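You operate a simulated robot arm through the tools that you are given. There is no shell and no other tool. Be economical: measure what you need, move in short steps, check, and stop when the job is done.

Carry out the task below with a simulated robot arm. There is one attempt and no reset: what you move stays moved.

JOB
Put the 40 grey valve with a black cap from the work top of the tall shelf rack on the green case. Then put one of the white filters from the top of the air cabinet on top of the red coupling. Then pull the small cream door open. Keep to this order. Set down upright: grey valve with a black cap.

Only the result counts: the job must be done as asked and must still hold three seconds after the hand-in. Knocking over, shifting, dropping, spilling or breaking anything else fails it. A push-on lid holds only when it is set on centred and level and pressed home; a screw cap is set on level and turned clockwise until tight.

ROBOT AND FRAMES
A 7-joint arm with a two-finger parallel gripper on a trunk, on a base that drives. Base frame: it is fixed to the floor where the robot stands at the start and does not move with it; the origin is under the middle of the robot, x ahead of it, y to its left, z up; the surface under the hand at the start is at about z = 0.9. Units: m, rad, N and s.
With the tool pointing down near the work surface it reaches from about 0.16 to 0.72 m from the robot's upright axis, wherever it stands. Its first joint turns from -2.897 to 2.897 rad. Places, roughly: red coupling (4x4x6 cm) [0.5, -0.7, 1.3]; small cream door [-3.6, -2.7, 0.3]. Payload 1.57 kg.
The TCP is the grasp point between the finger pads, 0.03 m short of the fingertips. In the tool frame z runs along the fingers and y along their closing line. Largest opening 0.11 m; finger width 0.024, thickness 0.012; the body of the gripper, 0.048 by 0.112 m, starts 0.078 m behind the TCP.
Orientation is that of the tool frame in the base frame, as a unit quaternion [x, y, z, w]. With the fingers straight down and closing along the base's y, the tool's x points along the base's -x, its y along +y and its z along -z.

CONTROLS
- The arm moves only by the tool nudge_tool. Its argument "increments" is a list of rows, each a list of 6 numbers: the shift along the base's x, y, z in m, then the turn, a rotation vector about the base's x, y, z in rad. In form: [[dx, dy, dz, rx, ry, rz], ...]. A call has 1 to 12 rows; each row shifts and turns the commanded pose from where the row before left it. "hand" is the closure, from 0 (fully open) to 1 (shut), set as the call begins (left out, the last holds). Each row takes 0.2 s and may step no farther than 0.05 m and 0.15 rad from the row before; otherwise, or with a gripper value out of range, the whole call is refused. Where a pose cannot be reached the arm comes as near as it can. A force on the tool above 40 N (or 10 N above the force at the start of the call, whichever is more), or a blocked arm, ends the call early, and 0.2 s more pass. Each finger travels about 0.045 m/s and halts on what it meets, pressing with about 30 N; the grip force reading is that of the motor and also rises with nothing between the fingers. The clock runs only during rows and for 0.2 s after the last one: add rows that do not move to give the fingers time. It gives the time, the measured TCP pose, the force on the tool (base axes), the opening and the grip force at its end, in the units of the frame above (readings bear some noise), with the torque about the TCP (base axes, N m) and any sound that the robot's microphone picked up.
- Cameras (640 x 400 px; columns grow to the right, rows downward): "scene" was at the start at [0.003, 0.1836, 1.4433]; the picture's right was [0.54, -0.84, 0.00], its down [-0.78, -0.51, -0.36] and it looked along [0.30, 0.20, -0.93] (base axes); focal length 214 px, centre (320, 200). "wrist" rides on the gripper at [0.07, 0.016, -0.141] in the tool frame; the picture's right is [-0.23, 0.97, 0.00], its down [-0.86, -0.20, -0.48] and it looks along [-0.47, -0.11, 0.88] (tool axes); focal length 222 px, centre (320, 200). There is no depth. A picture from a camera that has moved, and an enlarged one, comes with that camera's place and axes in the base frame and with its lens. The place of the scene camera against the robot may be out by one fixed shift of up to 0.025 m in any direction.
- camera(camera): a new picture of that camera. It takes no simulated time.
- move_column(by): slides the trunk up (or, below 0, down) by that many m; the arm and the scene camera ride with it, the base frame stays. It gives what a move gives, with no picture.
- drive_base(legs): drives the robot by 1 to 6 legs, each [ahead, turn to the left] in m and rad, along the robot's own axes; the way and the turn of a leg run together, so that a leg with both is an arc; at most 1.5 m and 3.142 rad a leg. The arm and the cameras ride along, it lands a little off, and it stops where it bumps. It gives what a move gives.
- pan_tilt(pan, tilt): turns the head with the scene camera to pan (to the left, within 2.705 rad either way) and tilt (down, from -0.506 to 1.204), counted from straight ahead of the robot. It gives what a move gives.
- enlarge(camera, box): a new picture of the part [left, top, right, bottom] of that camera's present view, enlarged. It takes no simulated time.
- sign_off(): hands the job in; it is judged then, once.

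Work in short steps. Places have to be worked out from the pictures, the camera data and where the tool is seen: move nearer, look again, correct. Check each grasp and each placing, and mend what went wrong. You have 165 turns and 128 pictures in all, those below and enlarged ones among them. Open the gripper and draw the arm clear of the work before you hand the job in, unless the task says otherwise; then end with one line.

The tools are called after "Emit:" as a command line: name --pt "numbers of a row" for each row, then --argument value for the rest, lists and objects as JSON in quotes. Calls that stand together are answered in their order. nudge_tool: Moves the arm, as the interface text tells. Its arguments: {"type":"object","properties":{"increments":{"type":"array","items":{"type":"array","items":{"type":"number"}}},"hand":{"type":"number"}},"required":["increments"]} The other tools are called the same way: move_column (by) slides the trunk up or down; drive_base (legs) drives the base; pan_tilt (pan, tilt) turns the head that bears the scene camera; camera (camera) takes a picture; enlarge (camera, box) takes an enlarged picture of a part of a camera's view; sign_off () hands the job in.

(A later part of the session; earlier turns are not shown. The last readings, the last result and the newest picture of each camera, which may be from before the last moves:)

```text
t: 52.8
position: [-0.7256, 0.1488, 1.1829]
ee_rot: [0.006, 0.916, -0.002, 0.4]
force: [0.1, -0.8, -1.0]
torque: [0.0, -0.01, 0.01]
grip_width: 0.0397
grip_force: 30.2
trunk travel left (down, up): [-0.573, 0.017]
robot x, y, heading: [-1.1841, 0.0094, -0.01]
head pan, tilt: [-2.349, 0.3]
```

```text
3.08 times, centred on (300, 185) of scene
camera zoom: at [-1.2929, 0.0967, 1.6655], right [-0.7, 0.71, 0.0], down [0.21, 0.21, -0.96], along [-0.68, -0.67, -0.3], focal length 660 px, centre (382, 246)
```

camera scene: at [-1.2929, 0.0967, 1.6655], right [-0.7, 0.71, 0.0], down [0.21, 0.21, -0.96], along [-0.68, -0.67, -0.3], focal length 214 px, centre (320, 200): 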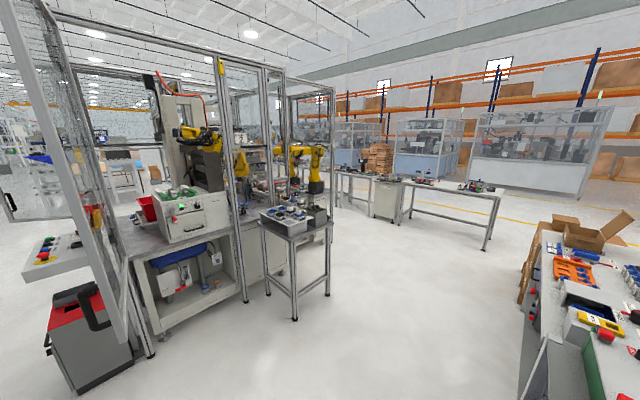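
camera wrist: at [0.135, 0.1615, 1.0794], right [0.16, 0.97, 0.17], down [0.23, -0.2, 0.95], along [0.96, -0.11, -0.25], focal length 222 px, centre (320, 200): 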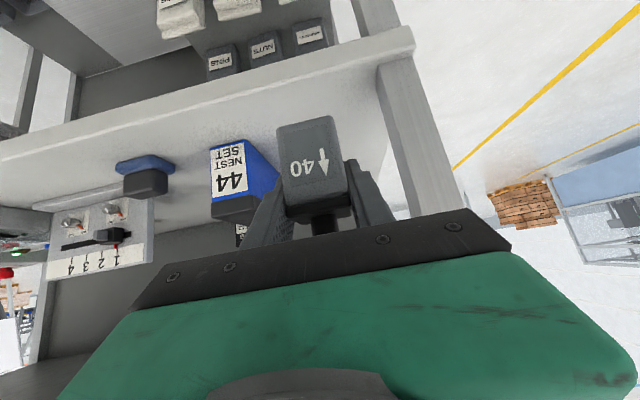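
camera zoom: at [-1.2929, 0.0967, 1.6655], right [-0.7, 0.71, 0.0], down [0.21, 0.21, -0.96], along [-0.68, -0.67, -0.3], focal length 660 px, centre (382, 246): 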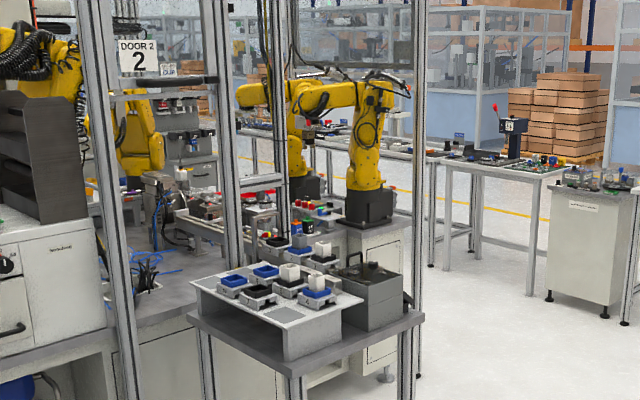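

Emit:
enlarge --camera "scene" --box '[360, 165, 420, 225]'

Emit:
enlarge --camera "scene" --box '[255, 190, 345, 250]'

```text
6.67 times, centred on (390, 195) of scene
camera zoom: at [-1.2929, 0.0967, 1.6655], right [-0.7, 0.71, 0.0], down [0.21, 0.21, -0.96], along [-0.68, -0.67, -0.3], focal length 1430 px, centre (-147, 233)
```

zoom: 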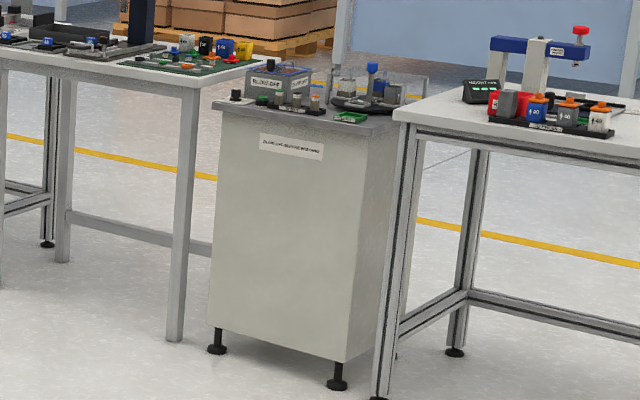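

```text
6.67 times, centred on (300, 220) of scene
camera zoom: at [-1.2929, 0.0967, 1.6655], right [-0.7, 0.71, 0.0], down [0.21, 0.21, -0.96], along [-0.68, -0.67, -0.3], focal length 1430 px, centre (453, 67)
```

zoom: 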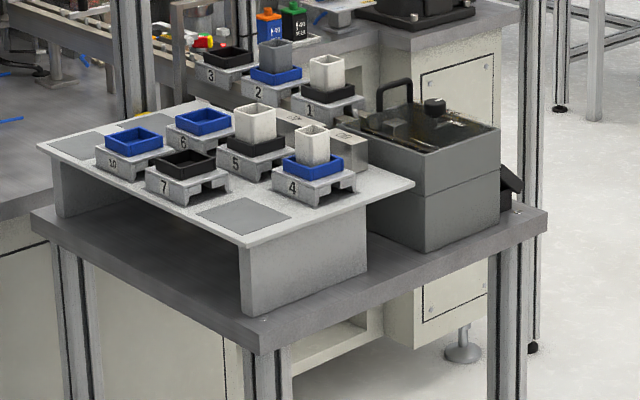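

I zoom tightly on the white/blue parts near the GOOD/REJECT station, the cabinet label, and the door's pedestal.

Emit:
enlarge --camera "scene" --box '[375, 183, 395, 196]'

Emit:
pan_tilt --pan -0.5 --tilt 0.4

Emit:
enlarge --camera "scene" --box '[340, 165, 400, 205]'

Emit:
enlarge --camera "scene" --box '[290, 130, 340, 170]'

```text
16.00 times, centred on (385, 190) of scene
camera zoom: at [-1.2929, 0.0967, 1.6655], right [-0.7, 0.71, 0.0], down [0.21, 0.21, -0.96], along [-0.68, -0.67, -0.3], focal length 3432 px, centre (-720, 368)
```

zoom: 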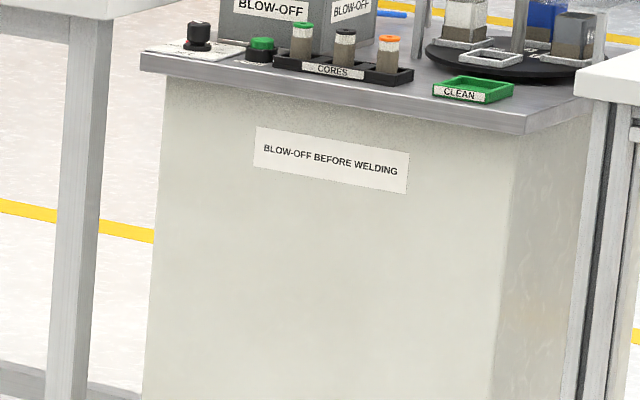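

```text
t: 54.6
position: [-0.7262, 0.1482, 1.1828]
ee_rot: [0.005, 0.916, -0.002, 0.401]
force: [0.0, 0.0, -0.4]
torque: [0.0, -0.02, -0.01]
grip_width: 0.0395
grip_force: 30.2
trunk travel left (down, up): [-0.573, 0.017]
robot x, y, heading: [-1.1838, 0.0123, -0.012]
head pan, tilt: [-0.499, 0.4]
```

```text
10.00 times, centred on (370, 185) of scene
camera zoom: at [-1.1458, 0.117, 1.6563], right [-0.49, -0.87, 0.0], down [-0.34, 0.19, -0.92], along [0.8, -0.45, -0.39], focal length 2145 px, centre (-180, 350)
```

zoom: 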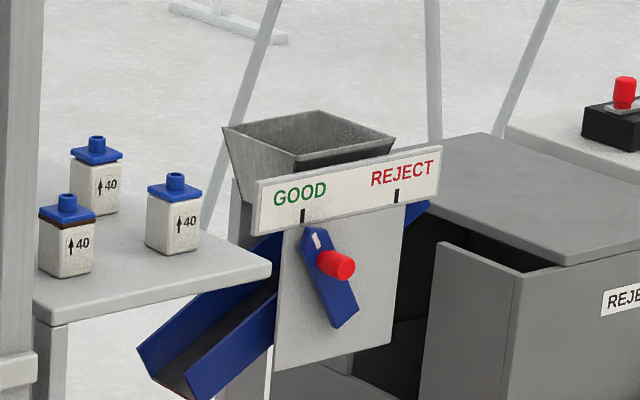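

```text
10.00 times, centred on (315, 150) of scene
camera zoom: at [-1.1458, 0.117, 1.6563], right [-0.49, -0.87, 0.0], down [-0.34, 0.19, -0.92], along [0.8, -0.45, -0.39], focal length 2145 px, centre (370, 700)
```

zoom: 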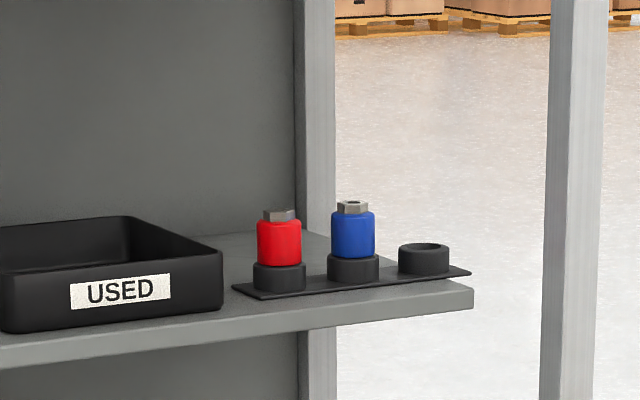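

The white parts there are "40" valves, not filters. I inspect the Fernlok air bench closely for white filters.

Emit:
pan_tilt --pan 1.3 --tilt 0.7

Emit:
enlarge --camera "scene" --box '[200, 180, 440, 360]'

Emit:
enlarge --camera "scene" --box '[400, 180, 640, 360]'

Emit:
enlarge --camera "wrist" --box '[0, 0, 640, 250]'

```text
t: 56.4
position: [-0.7249, 0.1479, 1.1837]
ee_rot: [0.006, 0.916, -0.002, 0.4]
force: [-0.7, -0.3, -0.7]
torque: [0.0, 0.0, 0.03]
grip_width: 0.0397
grip_force: 29.6
trunk travel left (down, up): [-0.573, 0.017]
robot x, y, heading: [-1.1847, 0.0072, -0.013]
head pan, tilt: [1.3, 0.7]
```

```text
2.22 times, centred on (320, 270) of scene
camera zoom: at [-1.2028, 0.244, 1.6294], right [0.96, -0.28, 0.0], down [-0.18, -0.62, -0.76], along [0.21, 0.73, -0.64], focal length 477 px, centre (320, 44)
```

zoom: 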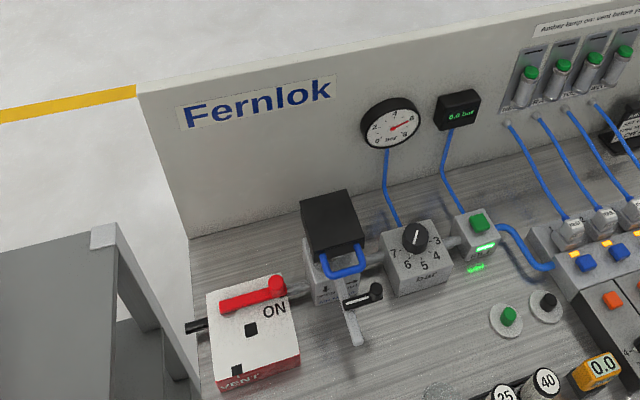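

```text
2.22 times, centred on (520, 270) of scene
camera zoom: at [-1.2028, 0.244, 1.6294], right [0.96, -0.28, 0.0], down [-0.18, -0.62, -0.76], along [0.21, 0.73, -0.64], focal length 477 px, centre (-124, 44)
```

zoom: 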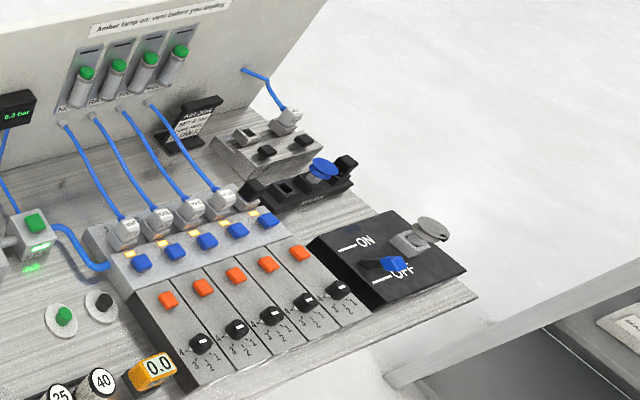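

```text
1.00 times, centred on (320, 125) of wrist (not enlarged: the box is as wide or as high as the picture)
camera zoom: at [-0.8759, 0.1672, 1.2293], right [0.16, 0.97, 0.17], down [0.23, -0.2, 0.95], along [0.96, -0.12, -0.25], focal length 222 px, centre (320, 275)
```

zoom: 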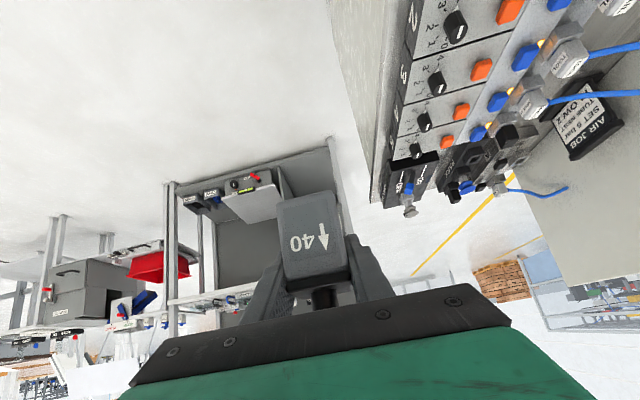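

No filters here either; I'll look from other spots later. I now drive back to the rack, in front of the green SEAL RINGS case (about 0.63, -0.40).

Emit:
drive_base --legs '[[0, -0.42], [1.08, 0], [0, 0.43]]'

Emit:
pan_tilt --pan 0.0 --tilt 0.8

Emit:
camera --camera "scene"

```text
t: 57.9
position: [-0.705, 0.001, 1.1827]
ee_rot: [0.146, 0.905, -0.063, 0.395]
force: [0.6, -0.2, -0.4]
torque: [-0.02, 0.01, 0.01]
grip_width: 0.0393
grip_force: 30.4
trunk travel left (down, up): [-0.573, 0.017]
robot x, y, heading: [-1.1855, 0.0069, -0.322]
head pan, tilt: [1.3, 0.7]
stopped in leg 1: the robot was blocked; the commanded pose is now the measured one
```

```text
t: 59.3
position: [-0.7043, 0.0006, 1.1828]
ee_rot: [0.147, 0.904, -0.064, 0.395]
force: [-1.4, -0.7, -1.2]
torque: [0.03, 0.02, 0.02]
grip_width: 0.0396
grip_force: 30.2
trunk travel left (down, up): [-0.573, 0.017]
robot x, y, heading: [-1.1798, 0.0077, -0.323]
head pan, tilt: [0.0, 0.799]
```

```text
78 pictures are left
camera scene: at [-1.1004, 0.1463, 1.6212], right [-0.32, -0.95, 0.0], down [-0.68, 0.23, -0.7], along [0.66, -0.22, -0.72], focal length 214 px, centre (320, 200)
```

scene: 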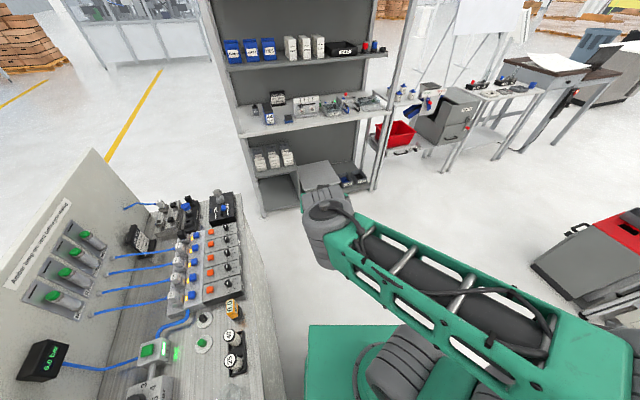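

The base bumped at the bench while turning. I go ahead along this heading first, then turn.

Emit:
drive_base --legs '[[1.0, 0], [0, -0.1]]'

```text
t: 65.0
position: [0.245, -0.3542, 1.1831]
ee_rot: [0.187, 0.897, -0.081, 0.392]
force: [0.5, 0.2, -1.5]
torque: [0.0, -0.03, 0.02]
grip_width: 0.0394
grip_force: 30.2
trunk travel left (down, up): [-0.573, 0.017]
robot x, y, heading: [-0.232, -0.3026, -0.414]
head pan, tilt: [0.0, 0.799]
```

I turn back to face the rack, lower the trunk to fit below the shelf and check with the cameras.

Emit:
drive_base --legs '[[0, 0.38]]'

Emit:
move_column --by -0.13

Emit:
camera --camera "wrist"

Emit:
pan_tilt --pan 0.0 --tilt 0.6

Emit:
camera --camera "scene"

```text
t: 66.6
position: [0.2276, -0.1755, 1.1826]
ee_rot: [0.016, 0.916, -0.006, 0.4]
force: [-1.0, -0.3, -0.2]
torque: [0.0, -0.01, 0.01]
grip_width: 0.0398
grip_force: 30.5
trunk travel left (down, up): [-0.573, 0.017]
robot x, y, heading: [-0.2327, -0.3086, -0.036]
head pan, tilt: [0.0, 0.799]
```

```text
t: 68.2
position: [0.2282, -0.1753, 1.0528]
ee_rot: [0.017, 0.916, -0.007, 0.4]
force: [0.4, -0.2, -0.5]
torque: [0.0, 0.02, 0.04]
grip_width: 0.0397
grip_force: 29.9
trunk travel left (down, up): [-0.443, 0.147]
robot x, y, heading: [-0.2358, -0.2993, -0.032]
head pan, tilt: [0.0, 0.799]
```

```text
77 pictures are left
camera wrist: at [0.0786, -0.1537, 1.0993], right [0.19, 0.97, 0.17], down [0.22, -0.21, 0.95], along [0.96, -0.14, -0.25], focal length 222 px, centre (320, 200)
```

wrist: 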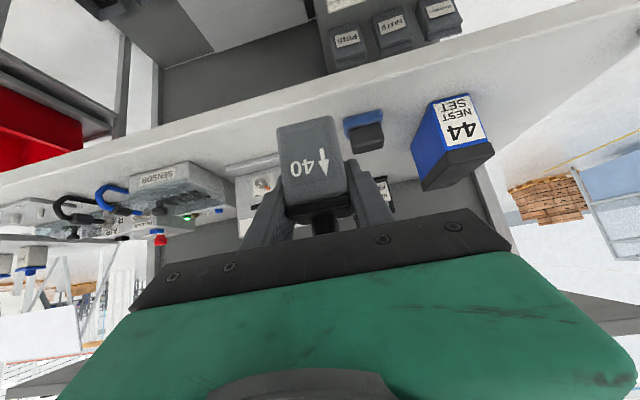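

```text
t: 68.9
position: [0.2285, -0.1759, 1.0521]
ee_rot: [0.017, 0.916, -0.007, 0.4]
force: [-0.2, 0.4, -0.5]
torque: [0.02, 0.02, 0.0]
grip_width: 0.0395
grip_force: 30.0
trunk travel left (down, up): [-0.443, 0.147]
robot x, y, heading: [-0.2388, -0.3033, -0.039]
head pan, tilt: [0.0, 0.6]
```

```text
76 pictures are left
camera scene: at [-0.1838, -0.1527, 1.508], right [-0.04, -1.0, 0.0], down [-0.57, 0.02, -0.82], along [0.82, -0.03, -0.57], focal length 214 px, centre (320, 200)
```

scene: 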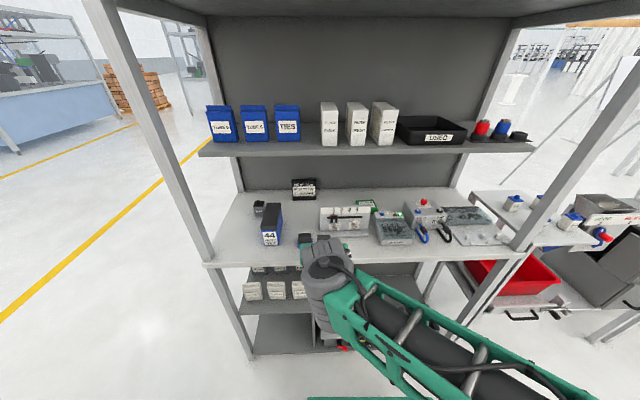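

I zoom in on the case and panel for better coordinates.

Emit:
enlarge --camera "scene" --box '[290, 170, 430, 258]'

```text
4.55 times, centred on (360, 214) of scene
camera zoom: at [-0.1838, -0.1527, 1.508], right [-0.04, -1.0, 0.0], down [-0.57, 0.02, -0.82], along [0.82, -0.03, -0.57], focal length 975 px, centre (138, 136)
```

zoom: 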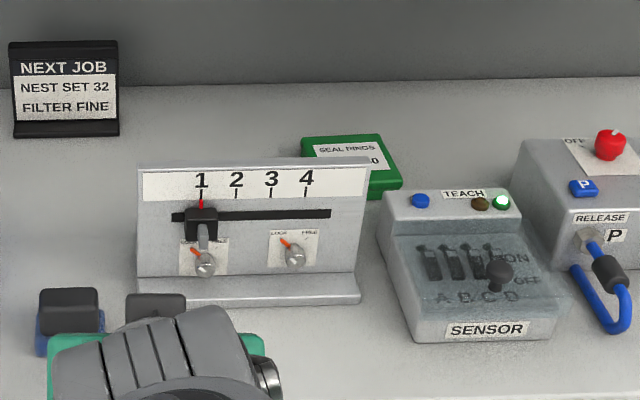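

The case top is centred at about (0.613, -0.40, 0.915), with the panel in front of it (top ≈0.99). I drive 0.19 m ahead and check.

Emit:
drive_base --legs '[[0.19, 0.03]]'

Emit:
nudge_tool --pt "0 -0.045 0 0 0 0" --pt "0 -0.045 0 0 0 0" --pt "0 -0.045 0 0 0 0" --pt "0 -0.045 0 0 0 0" --pt "0 -0.03 0 0 0 0" --pt "0 0 0 0 0 0"

Emit:
camera --camera "wrist"

Emit:
camera --camera "scene"

```text
t: 70.5
position: [0.417, -0.1664, 1.0528]
ee_rot: [0.002, 0.917, 0.001, 0.4]
force: [0.0, 0.1, -0.8]
torque: [0.0, 0.0, 0.01]
grip_width: 0.0393
grip_force: 29.8
trunk travel left (down, up): [-0.443, 0.147]
robot x, y, heading: [-0.0408, -0.3093, -0.008]
head pan, tilt: [0.0, 0.6]
```

```text
t: 71.8
position: [0.416, -0.3768, 1.0524]
ee_rot: [0.002, 0.916, -0.001, 0.401]
force: [0.5, 0.8, -1.7]
torque: [0.0, 0.02, -0.03]
grip_width: 0.0393
grip_force: 30.2
trunk travel left (down, up): [-0.443, 0.147]
robot x, y, heading: [-0.0374, -0.3109, -0.008]
head pan, tilt: [0.0, 0.6]
```

```text
74 pictures are left
camera wrist: at [0.2652, -0.3591, 1.0984], right [0.16, 0.97, 0.17], down [0.23, -0.2, 0.95], along [0.96, -0.11, -0.25], focal length 222 px, centre (320, 200)
```

wrist: 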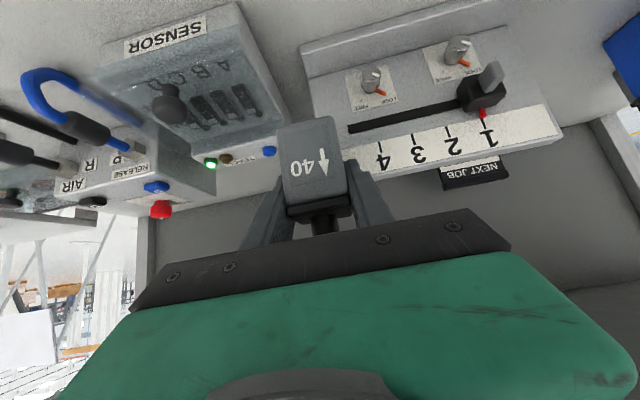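

```text
73 pictures are left
camera scene: at [0.0042, -0.1561, 1.508], right [-0.01, -1.0, 0.0], down [-0.57, 0.0, -0.82], along [0.82, -0.01, -0.57], focal length 214 px, centre (320, 200)
```

scene: 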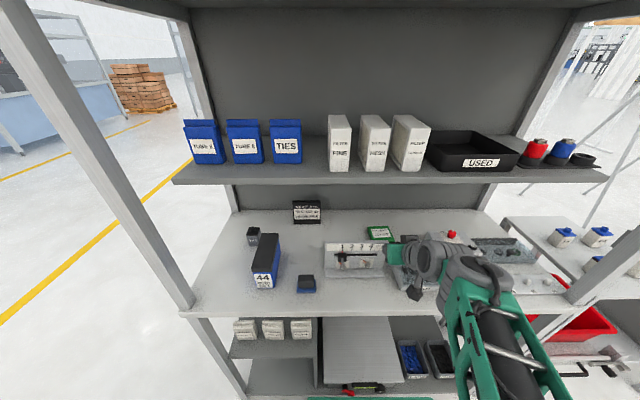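

The panel is taller than I thought (top ≈1.03 at x≈0.47), so I come in from its right side with a 0.3 rad yaw, over the low sensor box.

Emit:
nudge_tool --pt "0 -0.04 0.0 0 0 0.15" --pt "0 -0.045 -0.01 0 0 0.15" --pt "0 0 -0.01 0 0 0" --pt "0.03 0.009 0 0 0 0" --pt "0 0 0 0 0 0"

Emit:
camera --camera "wrist"

Emit:
enlarge --camera "scene" --box '[310, 160, 550, 310]'

```text
t: 73.0
position: [0.4506, -0.4515, 1.0331]
ee_rot: [-0.134, 0.907, 0.06, 0.396]
force: [0.3, 0.3, -1.1]
torque: [0.0, -0.02, 0.01]
grip_width: 0.0394
grip_force: 30.1
trunk travel left (down, up): [-0.443, 0.147]
robot x, y, heading: [-0.0426, -0.3104, -0.01]
head pan, tilt: [0.0, 0.6]
```

```text
72 pictures are left
camera wrist: at [0.3007, -0.4798, 1.0799], right [-0.13, 0.98, 0.17], down [0.28, -0.13, 0.95], along [0.95, 0.17, -0.26], focal length 222 px, centre (320, 200)
```

wrist: 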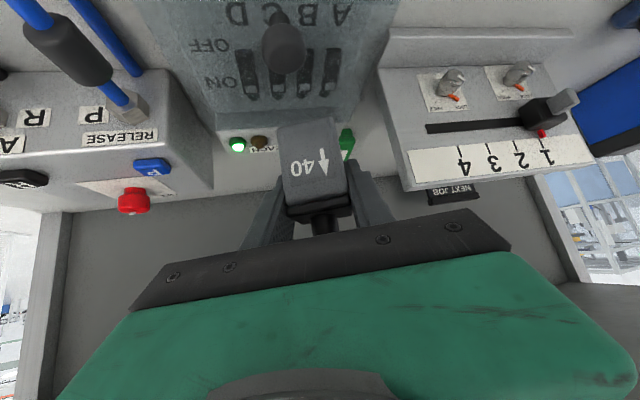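

```text
2.67 times, centred on (430, 235) of scene
camera zoom: at [0.0043, -0.1563, 1.5081], right [-0.01, -1.0, 0.0], down [-0.57, 0.0, -0.82], along [0.82, -0.01, -0.57], focal length 572 px, centre (27, 107)
```

zoom: 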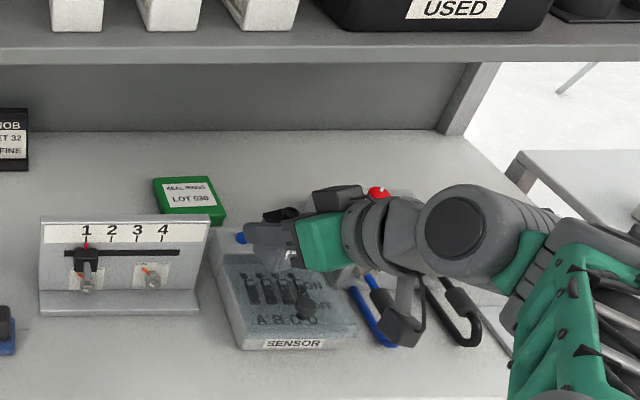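

The case top is centred at ≈(0.617, -0.403). The path is clear, so I advance over it.

Emit:
nudge_tool --pt "0.0415 0.0121 0 0 0 0" --pt "0.0415 0.0121 0 0 0 0" --pt "0.0415 0.0121 0 0 0 0" --pt "0.0415 0.0121 -0.01 0 0 0" --pt "0 0 -0.015 0 0 0" --pt "0 0 0 0 0 0"

Emit:
camera --camera "wrist"

Emit:
enlarge --camera "scene" --box '[310, 160, 550, 310]'

```text
t: 74.5
position: [0.612, -0.4045, 1.0085]
ee_rot: [-0.133, 0.907, 0.059, 0.396]
force: [-0.2, 0.3, -2.1]
torque: [0.02, 0.0, 0.0]
grip_width: 0.0392
grip_force: 29.5
trunk travel left (down, up): [-0.443, 0.147]
robot x, y, heading: [-0.0409, -0.3074, -0.009]
head pan, tilt: [0.0, 0.6]
```

```text
70 pictures are left
camera wrist: at [0.4629, -0.4328, 1.0545], right [-0.13, 0.98, 0.17], down [0.28, -0.13, 0.95], along [0.95, 0.17, -0.26], focal length 222 px, centre (320, 200)
```

wrist: 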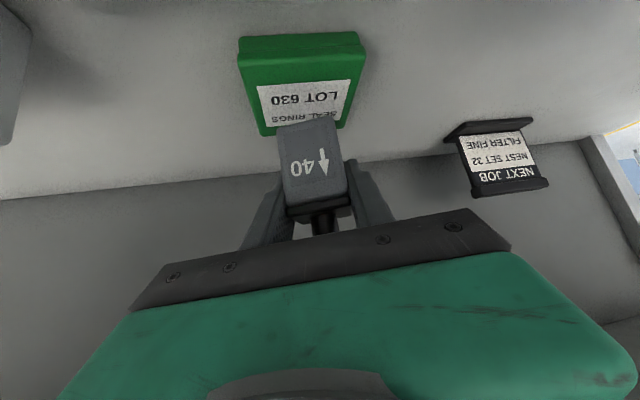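

```text
2.67 times, centred on (430, 235) of scene
camera zoom: at [0.0039, -0.1562, 1.5081], right [-0.01, -1.0, 0.0], down [-0.56, 0.0, -0.83], along [0.83, -0.01, -0.56], focal length 572 px, centre (27, 107)
```

zoom: 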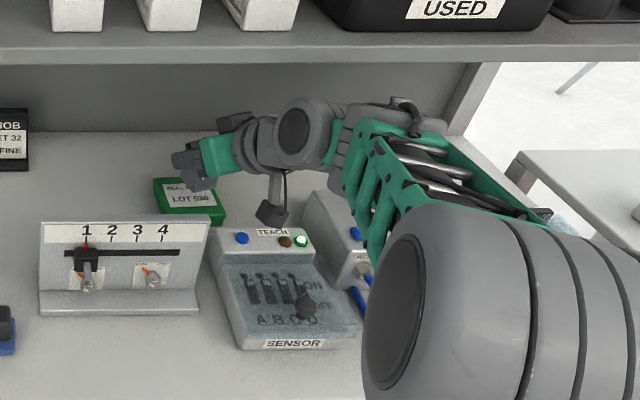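

The valve is above the case. I correct 1 cm forward and descend gently.

Emit:
nudge_tool --pt "0.011 0.003 -0.015 0 0 0" --pt "0 0 -0.015 0 0 0" --pt "0 0 -0.01 0 0 0" --pt "0 0 -0.004 0 0 0" --pt "0 0 0 0 0 0"

Emit:
camera --camera "wrist"

```text
t: 75.7
position: [0.6248, -0.4017, 0.9693]
ee_rot: [-0.134, 0.905, 0.058, 0.4]
force: [0.2, 3.1, 20.5]
torque: [0.21, 0.08, 0.0]
grip_width: 0.0387
grip_force: 30.5
trunk travel left (down, up): [-0.443, 0.147]
robot x, y, heading: [-0.0407, -0.3096, -0.006]
head pan, tilt: [0.0, 0.6]
```

```text
68 pictures are left
camera wrist: at [0.475, -0.4295, 1.0148], right [-0.14, 0.98, 0.17], down [0.27, -0.12, 0.95], along [0.95, 0.17, -0.25], focal length 222 px, centre (320, 200)
```

wrist: 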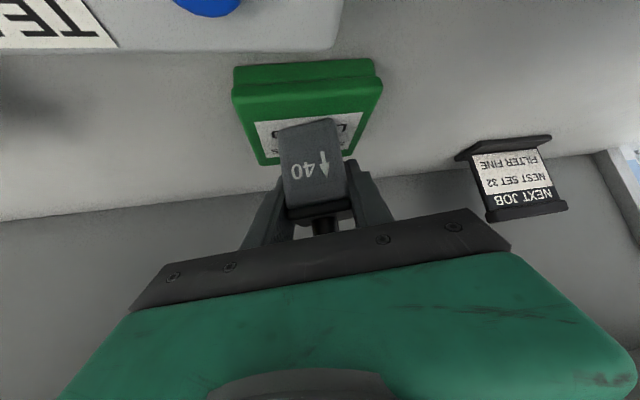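

Contact at 20 N: the valve bottom rests on the case. I relieve 1.5 mm and open.

Emit:
nudge_tool --pt "0 0 0.0015 0 0 0" --pt "0 0 0 0 0 0"

Emit:
nudge_tool --pt "0 0 0 0 0 0" --pt "0 0 0 0 0 0" --pt "0 0 0 0 0 0" --hand 0.35

Emit:
camera --camera "wrist"

```text
t: 76.2
position: [0.6244, -0.4017, 0.9673]
ee_rot: [-0.135, 0.906, 0.058, 0.397]
force: [6.2, 1.2, 20.2]
torque: [-0.01, -0.04, -0.01]
grip_width: 0.0397
grip_force: 29.8
trunk travel left (down, up): [-0.443, 0.147]
robot x, y, heading: [-0.0416, -0.3076, -0.007]
head pan, tilt: [0.0, 0.6]
```

```text
t: 77.0
position: [0.6241, -0.4027, 0.9658]
ee_rot: [-0.134, 0.907, 0.059, 0.396]
force: [-0.6, -0.3, -0.1]
torque: [0.02, -0.01, 0.04]
grip_width: 0.0715
grip_force: 0.0
trunk travel left (down, up): [-0.443, 0.147]
robot x, y, heading: [-0.041, -0.3119, -0.007]
head pan, tilt: [0.0, 0.6]
```

```text
67 pictures are left
camera wrist: at [0.4744, -0.4301, 1.0121], right [-0.13, 0.98, 0.17], down [0.28, -0.13, 0.95], along [0.95, 0.17, -0.26], focal length 222 px, centre (320, 200)
```

wrist: 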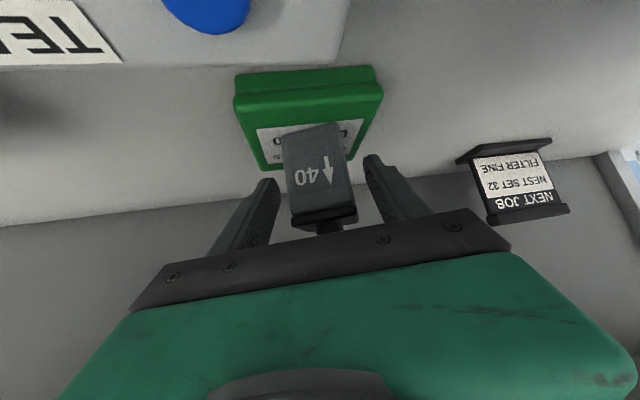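

It stands upright. I back out the way I came.

Emit:
nudge_tool --pt "-0.033 -0.01 0.02 0 0 0" --pt "-0.035 -0.0105 0.025 0 0 0" --pt "-0.04 -0.012 0.015 0 0 0" --pt "-0.045 -0.013 0.01 0 0 0" --pt "-0.045 -0.013 0 0 0 0" --pt "-0.045 -0.013 0 0 0 0" --pt "-0.045 -0.013 0 0 0 0" --pt "0 0 0 0 0 0"

Emit:
camera --camera "scene"

```text
t: 78.8
position: [0.3298, -0.4865, 1.038]
ee_rot: [-0.134, 0.907, 0.059, 0.396]
force: [-0.4, -0.1, 0.3]
torque: [0.04, 0.02, -0.01]
grip_width: 0.0714
grip_force: 0.1
trunk travel left (down, up): [-0.443, 0.147]
robot x, y, heading: [-0.0403, -0.3088, -0.009]
head pan, tilt: [0.0, 0.6]
```

```text
66 pictures are left
camera scene: at [0.0037, -0.1561, 1.5081], right [-0.01, -1.0, 0.0], down [-0.56, 0.0, -0.83], along [0.83, -0.01, -0.56], focal length 214 px, centre (320, 200)
```

scene: 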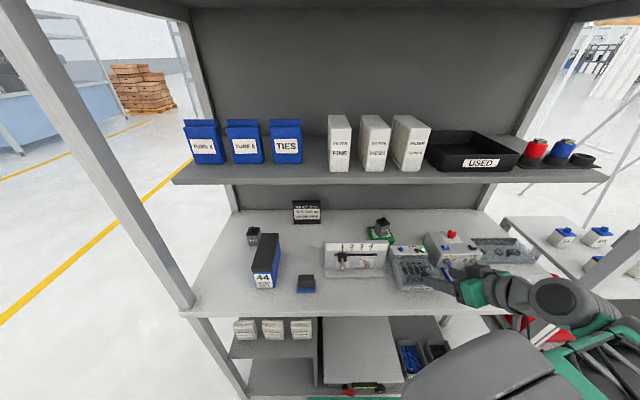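

Valve is on the case. Next I find the air cabinet: back away, raise the head and survey.

Emit:
drive_base --legs '[[-0.6, 0]]'

Emit:
move_column --by 0.14

Emit:
pan_tilt --pan -1.9 --tilt 0.25

Emit:
camera --camera "scene"

Emit:
enlarge --camera "scene" --box '[250, 130, 450, 255]'

Emit:
enlarge --camera "scene" --box '[440, 130, 640, 255]'

```text
t: 82.2
position: [-0.2672, -0.4829, 1.0371]
ee_rot: [-0.136, 0.906, 0.06, 0.396]
force: [0.0, 0.0, -0.4]
torque: [-0.03, 0.01, 0.06]
grip_width: 0.0715
grip_force: 0.0
trunk travel left (down, up): [-0.443, 0.147]
robot x, y, heading: [-0.6416, -0.3057, -0.005]
head pan, tilt: [0.0, 0.6]
```

```text
t: 83.9
position: [-0.267, -0.4811, 1.1786]
ee_rot: [-0.136, 0.906, 0.06, 0.396]
force: [0.4, 0.2, 0.1]
torque: [0.01, 0.01, -0.05]
grip_width: 0.0714
grip_force: 0.2
trunk travel left (down, up): [-0.583, 0.007]
robot x, y, heading: [-0.6436, -0.3054, -0.001]
head pan, tilt: [0.0, 0.6]
```

```text
t: 85.8
position: [-0.2669, -0.4813, 1.179]
ee_rot: [-0.136, 0.906, 0.06, 0.396]
force: [-1.0, -0.2, -0.2]
torque: [0.01, 0.01, 0.0]
grip_width: 0.0715
grip_force: 0.1
trunk travel left (down, up): [-0.583, 0.007]
robot x, y, heading: [-0.6396, -0.307, -0.004]
head pan, tilt: [-1.901, 0.25]
```

```text
65 pictures are left
camera scene: at [-0.7151, -0.2409, 1.6803], right [-0.95, 0.33, 0.0], down [0.08, 0.23, -0.97], along [-0.32, -0.92, -0.25], focal length 214 px, centre (320, 200)
```

scene: 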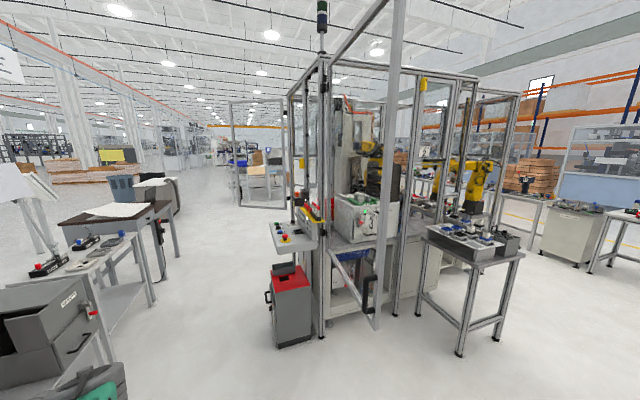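

```text
3.20 times, centred on (350, 192) of scene
camera zoom: at [-0.7151, -0.2409, 1.6803], right [-0.95, 0.33, 0.0], down [0.08, 0.23, -0.97], along [-0.32, -0.92, -0.25], focal length 686 px, centre (224, 224)
```

zoom: 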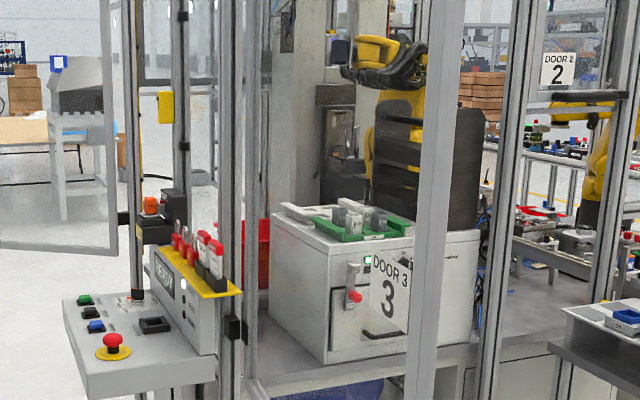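

```text
3.20 times, centred on (540, 192) of scene
camera zoom: at [-0.7151, -0.2409, 1.6803], right [-0.95, 0.33, 0.0], down [0.08, 0.23, -0.97], along [-0.32, -0.92, -0.25], focal length 686 px, centre (-384, 224)
```

zoom: 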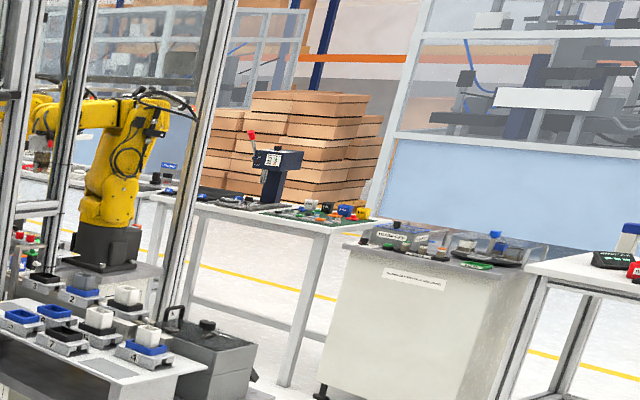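

The cabinet labelled "BLOW-OFF" is the likely air cabinet. I drive towards it for a closer look.

Emit:
drive_base --legs '[[0, -2.9], [1.4, 0]]'

Emit:
pan_tilt --pan 0.1 --tilt 0.3

Emit:
camera --camera "scene"

```text
t: 99.5
position: [-2.3964, -0.5803, 1.1779]
ee_rot: [0.881, 0.252, -0.385, 0.11]
force: [-0.5, 0.2, -0.2]
torque: [0.06, 0.01, 0.03]
grip_width: 0.0715
grip_force: 0.1
trunk travel left (down, up): [-0.583, 0.007]
robot x, y, heading: [-1.991, -0.6574, -2.887]
head pan, tilt: [-1.901, 0.25]
```

```text
t: 101.4
position: [-2.3961, -0.58, 1.1789]
ee_rot: [0.881, 0.252, -0.384, 0.11]
force: [-0.2, 0.3, -0.3]
torque: [-0.01, 0.0, 0.0]
grip_width: 0.0714
grip_force: 0.0
trunk travel left (down, up): [-0.583, 0.007]
robot x, y, heading: [-1.9902, -0.6521, -2.885]
head pan, tilt: [0.099, 0.3]
```

```text
62 pictures are left
camera scene: at [-1.9646, -0.8221, 1.6755], right [-0.35, 0.94, 0.0], down [0.28, 0.1, -0.96], along [-0.9, -0.33, -0.3], focal length 214 px, centre (320, 200)
```

scene: 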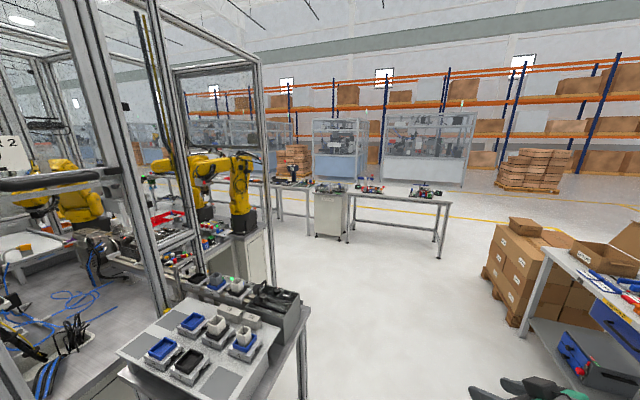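

Emit:
enlarge --camera "scene" --box '[305, 165, 355, 200]'

Emit:
enlarge --camera "scene" --box '[350, 170, 450, 230]'

Emit:
enlarge --camera "scene" --box '[110, 150, 320, 290]'

```text
11.43 times, centred on (330, 182) of scene
camera zoom: at [-1.9646, -0.8221, 1.6755], right [-0.35, 0.94, 0.0], down [0.28, 0.1, -0.96], along [-0.9, -0.33, -0.3], focal length 2451 px, centre (206, 400)
```

zoom: 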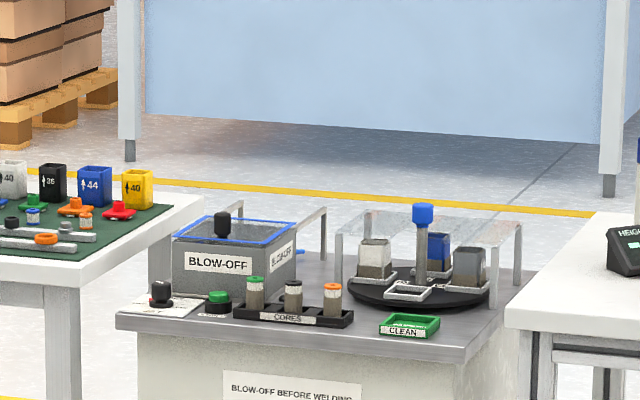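

```text
6.40 times, centred on (400, 200) of scene
camera zoom: at [-1.9646, -0.8221, 1.6755], right [-0.35, 0.94, 0.0], down [0.28, 0.1, -0.96], along [-0.9, -0.33, -0.3], focal length 1373 px, centre (-192, 200)
```

zoom: 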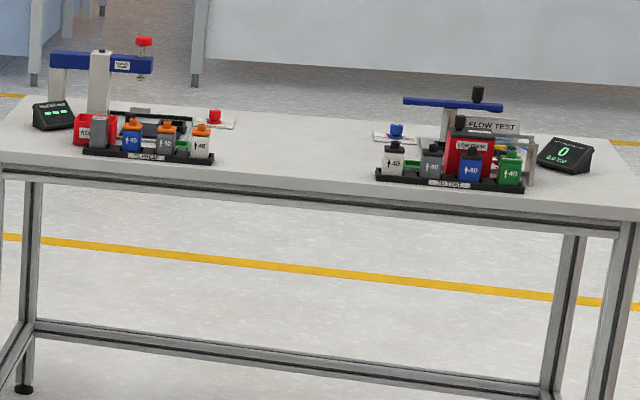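

```text
2.86 times, centred on (215, 220) of scene
camera zoom: at [-1.9646, -0.8221, 1.6755], right [-0.35, 0.94, 0.0], down [0.28, 0.1, -0.96], along [-0.9, -0.33, -0.3], focal length 613 px, centre (620, 143)
```

zoom: 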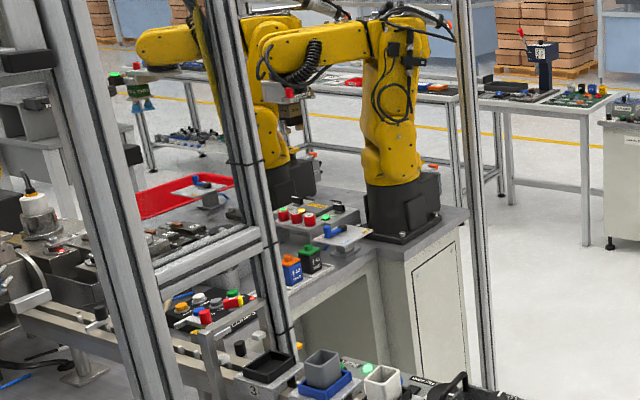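

No white filters in plural here. I drive on around the cell to look from the other side.

Emit:
drive_base --legs '[[0, -0.15], [1.2, 0]]'

Emit:
pan_tilt --pan 0.75 --tilt 0.3

Emit:
camera --camera "scene"

Emit:
pan_tilt --pan -0.6 --tilt 0.3

Emit:
camera --camera "scene"

```text
t: 108.3
position: [-3.6005, -0.6637, 1.1776]
ee_rot: [0.896, 0.191, -0.392, 0.083]
force: [-1.1, -0.5, 0.9]
torque: [-0.02, -0.01, -0.02]
grip_width: 0.0716
grip_force: 0.1
trunk travel left (down, up): [-0.583, 0.007]
robot x, y, heading: [-3.2135, -0.7921, -3.02]
head pan, tilt: [0.099, 0.3]
```

```text
t: 109.3
position: [-3.6, -0.6636, 1.1773]
ee_rot: [0.896, 0.191, -0.391, 0.085]
force: [0.0, 0.4, 0.2]
torque: [0.0, 0.04, 0.0]
grip_width: 0.0716
grip_force: 0.1
trunk travel left (down, up): [-0.583, 0.007]
robot x, y, heading: [-3.2062, -0.7935, -3.02]
head pan, tilt: [0.75, 0.3]
```

```text
58 pictures are left
camera scene: at [-3.1742, -1.0114, 1.6755], right [-0.76, 0.64, 0.0], down [0.19, 0.23, -0.96], along [-0.62, -0.73, -0.3], focal length 214 px, centre (320, 200)
```

scene: 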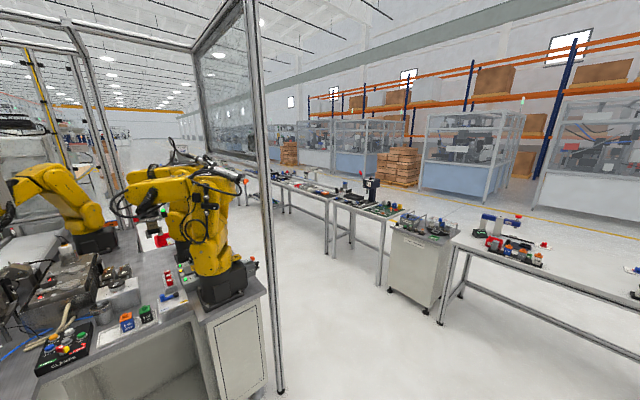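

```text
t: 110.8
position: [-3.6008, -0.6635, 1.1783]
ee_rot: [0.896, 0.191, -0.392, 0.084]
force: [0.7, -0.3, 0.2]
torque: [-0.01, 0.0, 0.0]
grip_width: 0.0715
grip_force: 0.0
trunk travel left (down, up): [-0.583, 0.007]
robot x, y, heading: [-3.2099, -0.7958, -3.022]
head pan, tilt: [-0.6, 0.3]
```

```text
57 pictures are left
camera scene: at [-3.1968, -0.897, 1.6755], right [0.46, 0.89, 0.0], down [0.26, -0.14, -0.96], along [-0.85, 0.44, -0.3], focal length 214 px, centre (320, 200)
```

scene: 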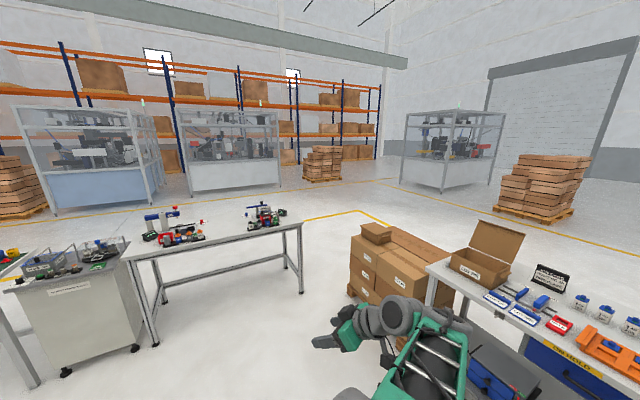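

The cream door must be on a hidden side of the pedestals. I drive to the corridor west of the cell and look along it.

Emit:
drive_base --legs '[[0.8, 0], [0, 1.5]]'

Emit:
pan_tilt --pan 0.4 --tilt 0.45

Emit:
camera --camera "scene"

```text
t: 118.7
position: [-4.164, -1.2617, 1.1789]
ee_rot: [0.536, 0.743, -0.233, 0.325]
force: [-1.2, -0.9, -0.1]
torque: [0.0, 0.01, 0.0]
grip_width: 0.0715
grip_force: 0.0
trunk travel left (down, up): [-0.583, 0.007]
robot x, y, heading: [-3.9964, -0.8845, -1.548]
head pan, tilt: [-0.6, 0.3]
```

```text
t: 120.0
position: [-4.1625, -1.2628, 1.178]
ee_rot: [0.536, 0.743, -0.233, 0.325]
force: [-0.8, -0.1, -0.2]
torque: [-0.01, 0.01, 0.05]
grip_width: 0.0716
grip_force: 0.1
trunk travel left (down, up): [-0.583, 0.007]
robot x, y, heading: [-3.9931, -0.8898, -1.553]
head pan, tilt: [0.4, 0.45]
```

```text
56 pictures are left
camera scene: at [-3.7894, -0.9066, 1.6616], right [-0.91, -0.41, 0.0], down [-0.18, 0.4, -0.9], along [0.37, -0.82, -0.44], focal length 214 px, centre (320, 200)
```

scene: 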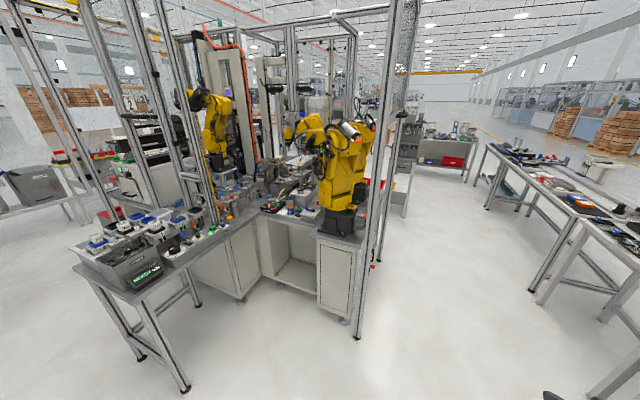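

The door seems to face west, just beyond the post. I zoom in there and at the far group.

Emit:
enlarge --camera "scene" --box '[340, 90, 500, 290]'

Emit:
enlarge --camera "scene" --box '[380, 105, 490, 185]'

```text
2.00 times, centred on (420, 190) of scene
camera zoom: at [-3.7894, -0.9066, 1.6616], right [-0.91, -0.41, 0.0], down [-0.18, 0.4, -0.9], along [0.37, -0.82, -0.44], focal length 429 px, centre (120, 220)
```

zoom: 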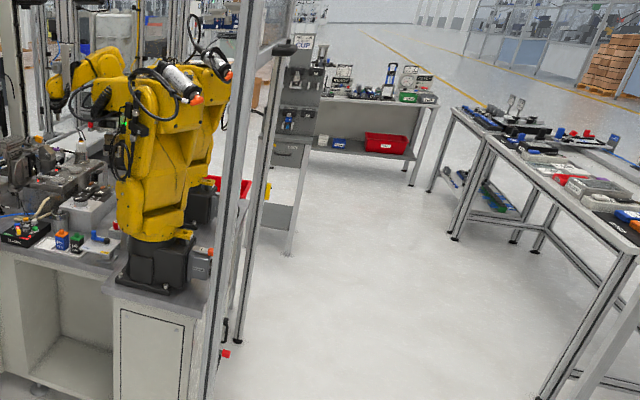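

```text
5.00 times, centred on (435, 145) of scene
camera zoom: at [-3.7894, -0.9066, 1.6616], right [-0.91, -0.41, 0.0], down [-0.18, 0.4, -0.9], along [0.37, -0.82, -0.44], focal length 1072 px, centre (-255, 475)
```

zoom: 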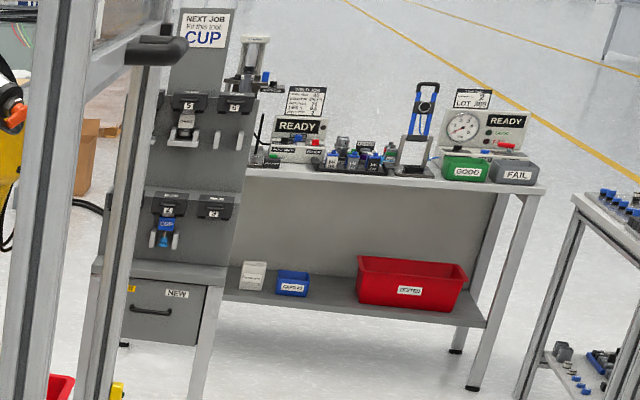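

I drive south along the corridor and look at the west face of the cell.

Emit:
drive_base --legs '[[0, -0.12], [1.5, 0]]'

Emit:
pan_tilt --pan 1.5 --tilt 0.7

Emit:
camera --camera "scene"

```text
t: 128.0
position: [-4.2938, -2.7454, 1.1774]
ee_rot: [0.56, 0.725, -0.245, 0.318]
force: [0.5, -1.0, 0.0]
torque: [0.0, 0.01, -0.04]
grip_width: 0.0716
grip_force: 0.1
trunk travel left (down, up): [-0.583, 0.007]
robot x, y, heading: [-4.1021, -2.38, -1.616]
head pan, tilt: [0.4, 0.45]
```

```text
t: 129.3
position: [-4.2943, -2.7457, 1.1772]
ee_rot: [0.561, 0.725, -0.244, 0.317]
force: [0.0, 0.1, 0.5]
torque: [-0.01, 0.05, 0.01]
grip_width: 0.0718
grip_force: 0.0
trunk travel left (down, up): [-0.583, 0.007]
robot x, y, heading: [-4.1029, -2.3831, -1.615]
head pan, tilt: [1.499, 0.7]
```

```text
53 pictures are left
camera scene: at [-3.8449, -2.3399, 1.6394], right [-0.12, -0.99, 0.0], down [-0.64, 0.08, -0.77], along [0.76, -0.09, -0.64], focal length 214 px, centre (320, 200)
```

scene: 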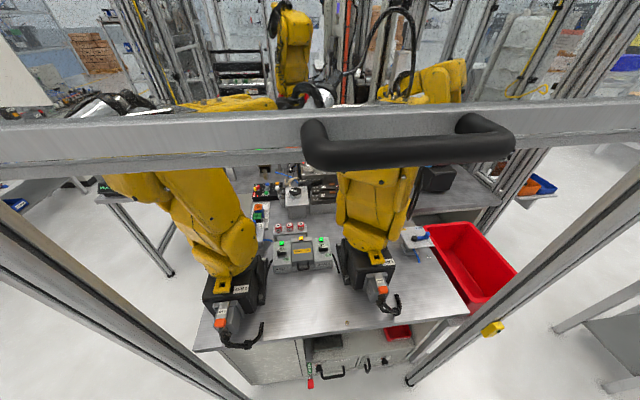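

I tilt down and zoom to see the small door under the table.

Emit:
pan_tilt --pan 1.2 --tilt 1.15

Emit:
camera --camera "scene"

```text
t: 130.2
position: [-4.2941, -2.747, 1.1777]
ee_rot: [0.561, 0.725, -0.245, 0.317]
force: [0.2, -0.1, 0.0]
torque: [-0.02, -0.01, 0.0]
grip_width: 0.0716
grip_force: 0.0
trunk travel left (down, up): [-0.583, 0.007]
robot x, y, heading: [-4.1022, -2.3847, -1.622]
head pan, tilt: [1.201, 1.15]
```

```text
52 pictures are left
camera scene: at [-3.8747, -2.3539, 1.6064], right [-0.4, -0.91, 0.0], down [-0.83, 0.37, -0.41], along [0.37, -0.17, -0.91], focal length 214 px, centre (320, 200)
```

scene: 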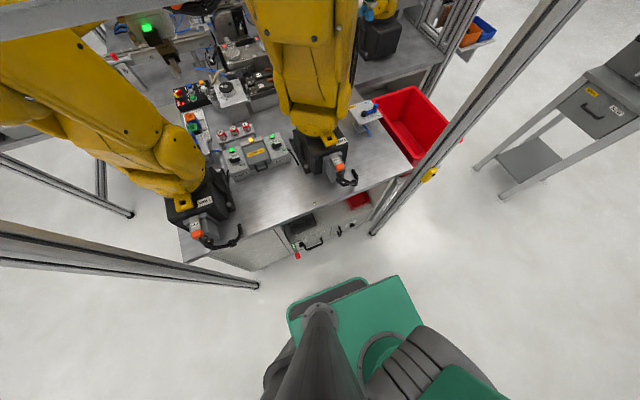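

Emit:
enlarge --camera "scene" --box '[220, 180, 420, 300]'

```text
3.20 times, centred on (320, 240) of scene
camera zoom: at [-3.8747, -2.3539, 1.6064], right [-0.4, -0.91, 0.0], down [-0.83, 0.37, -0.41], along [0.37, -0.17, -0.91], focal length 686 px, centre (320, 72)
```

zoom: 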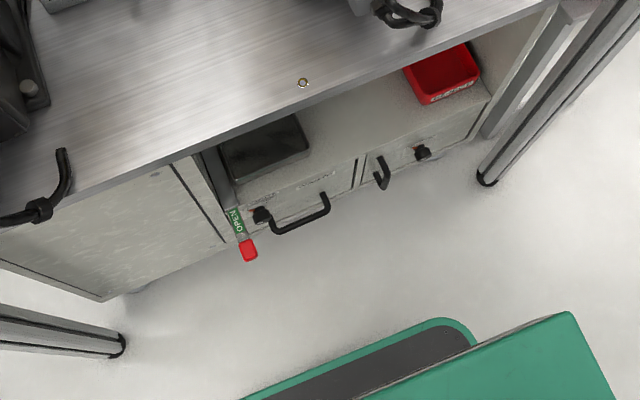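

The small cream door is the right one with a vertical handle at ≈(-3.6,-2.65,0.3). Now I look at the top of the blow-off cabinet from here.

Emit:
pan_tilt --pan -2.25 --tilt 0.6

Emit:
camera --camera "scene"

```text
t: 133.1
position: [-4.2942, -2.7478, 1.1785]
ee_rot: [0.561, 0.725, -0.245, 0.316]
force: [0.2, 0.3, 0.0]
torque: [0.0, 0.01, -0.01]
grip_width: 0.0718
grip_force: 0.1
trunk travel left (down, up): [-0.583, 0.007]
robot x, y, heading: [-4.1025, -2.3804, -1.617]
head pan, tilt: [-2.25, 0.6]
```

```text
50 pictures are left
camera scene: at [-3.9954, -2.2713, 1.648], right [0.66, 0.75, 0.0], down [0.42, -0.37, -0.83], along [-0.62, 0.55, -0.56], focal length 214 px, centre (320, 200)
```

scene: 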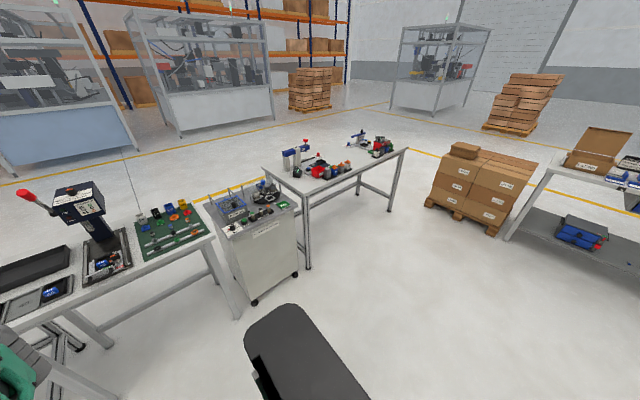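

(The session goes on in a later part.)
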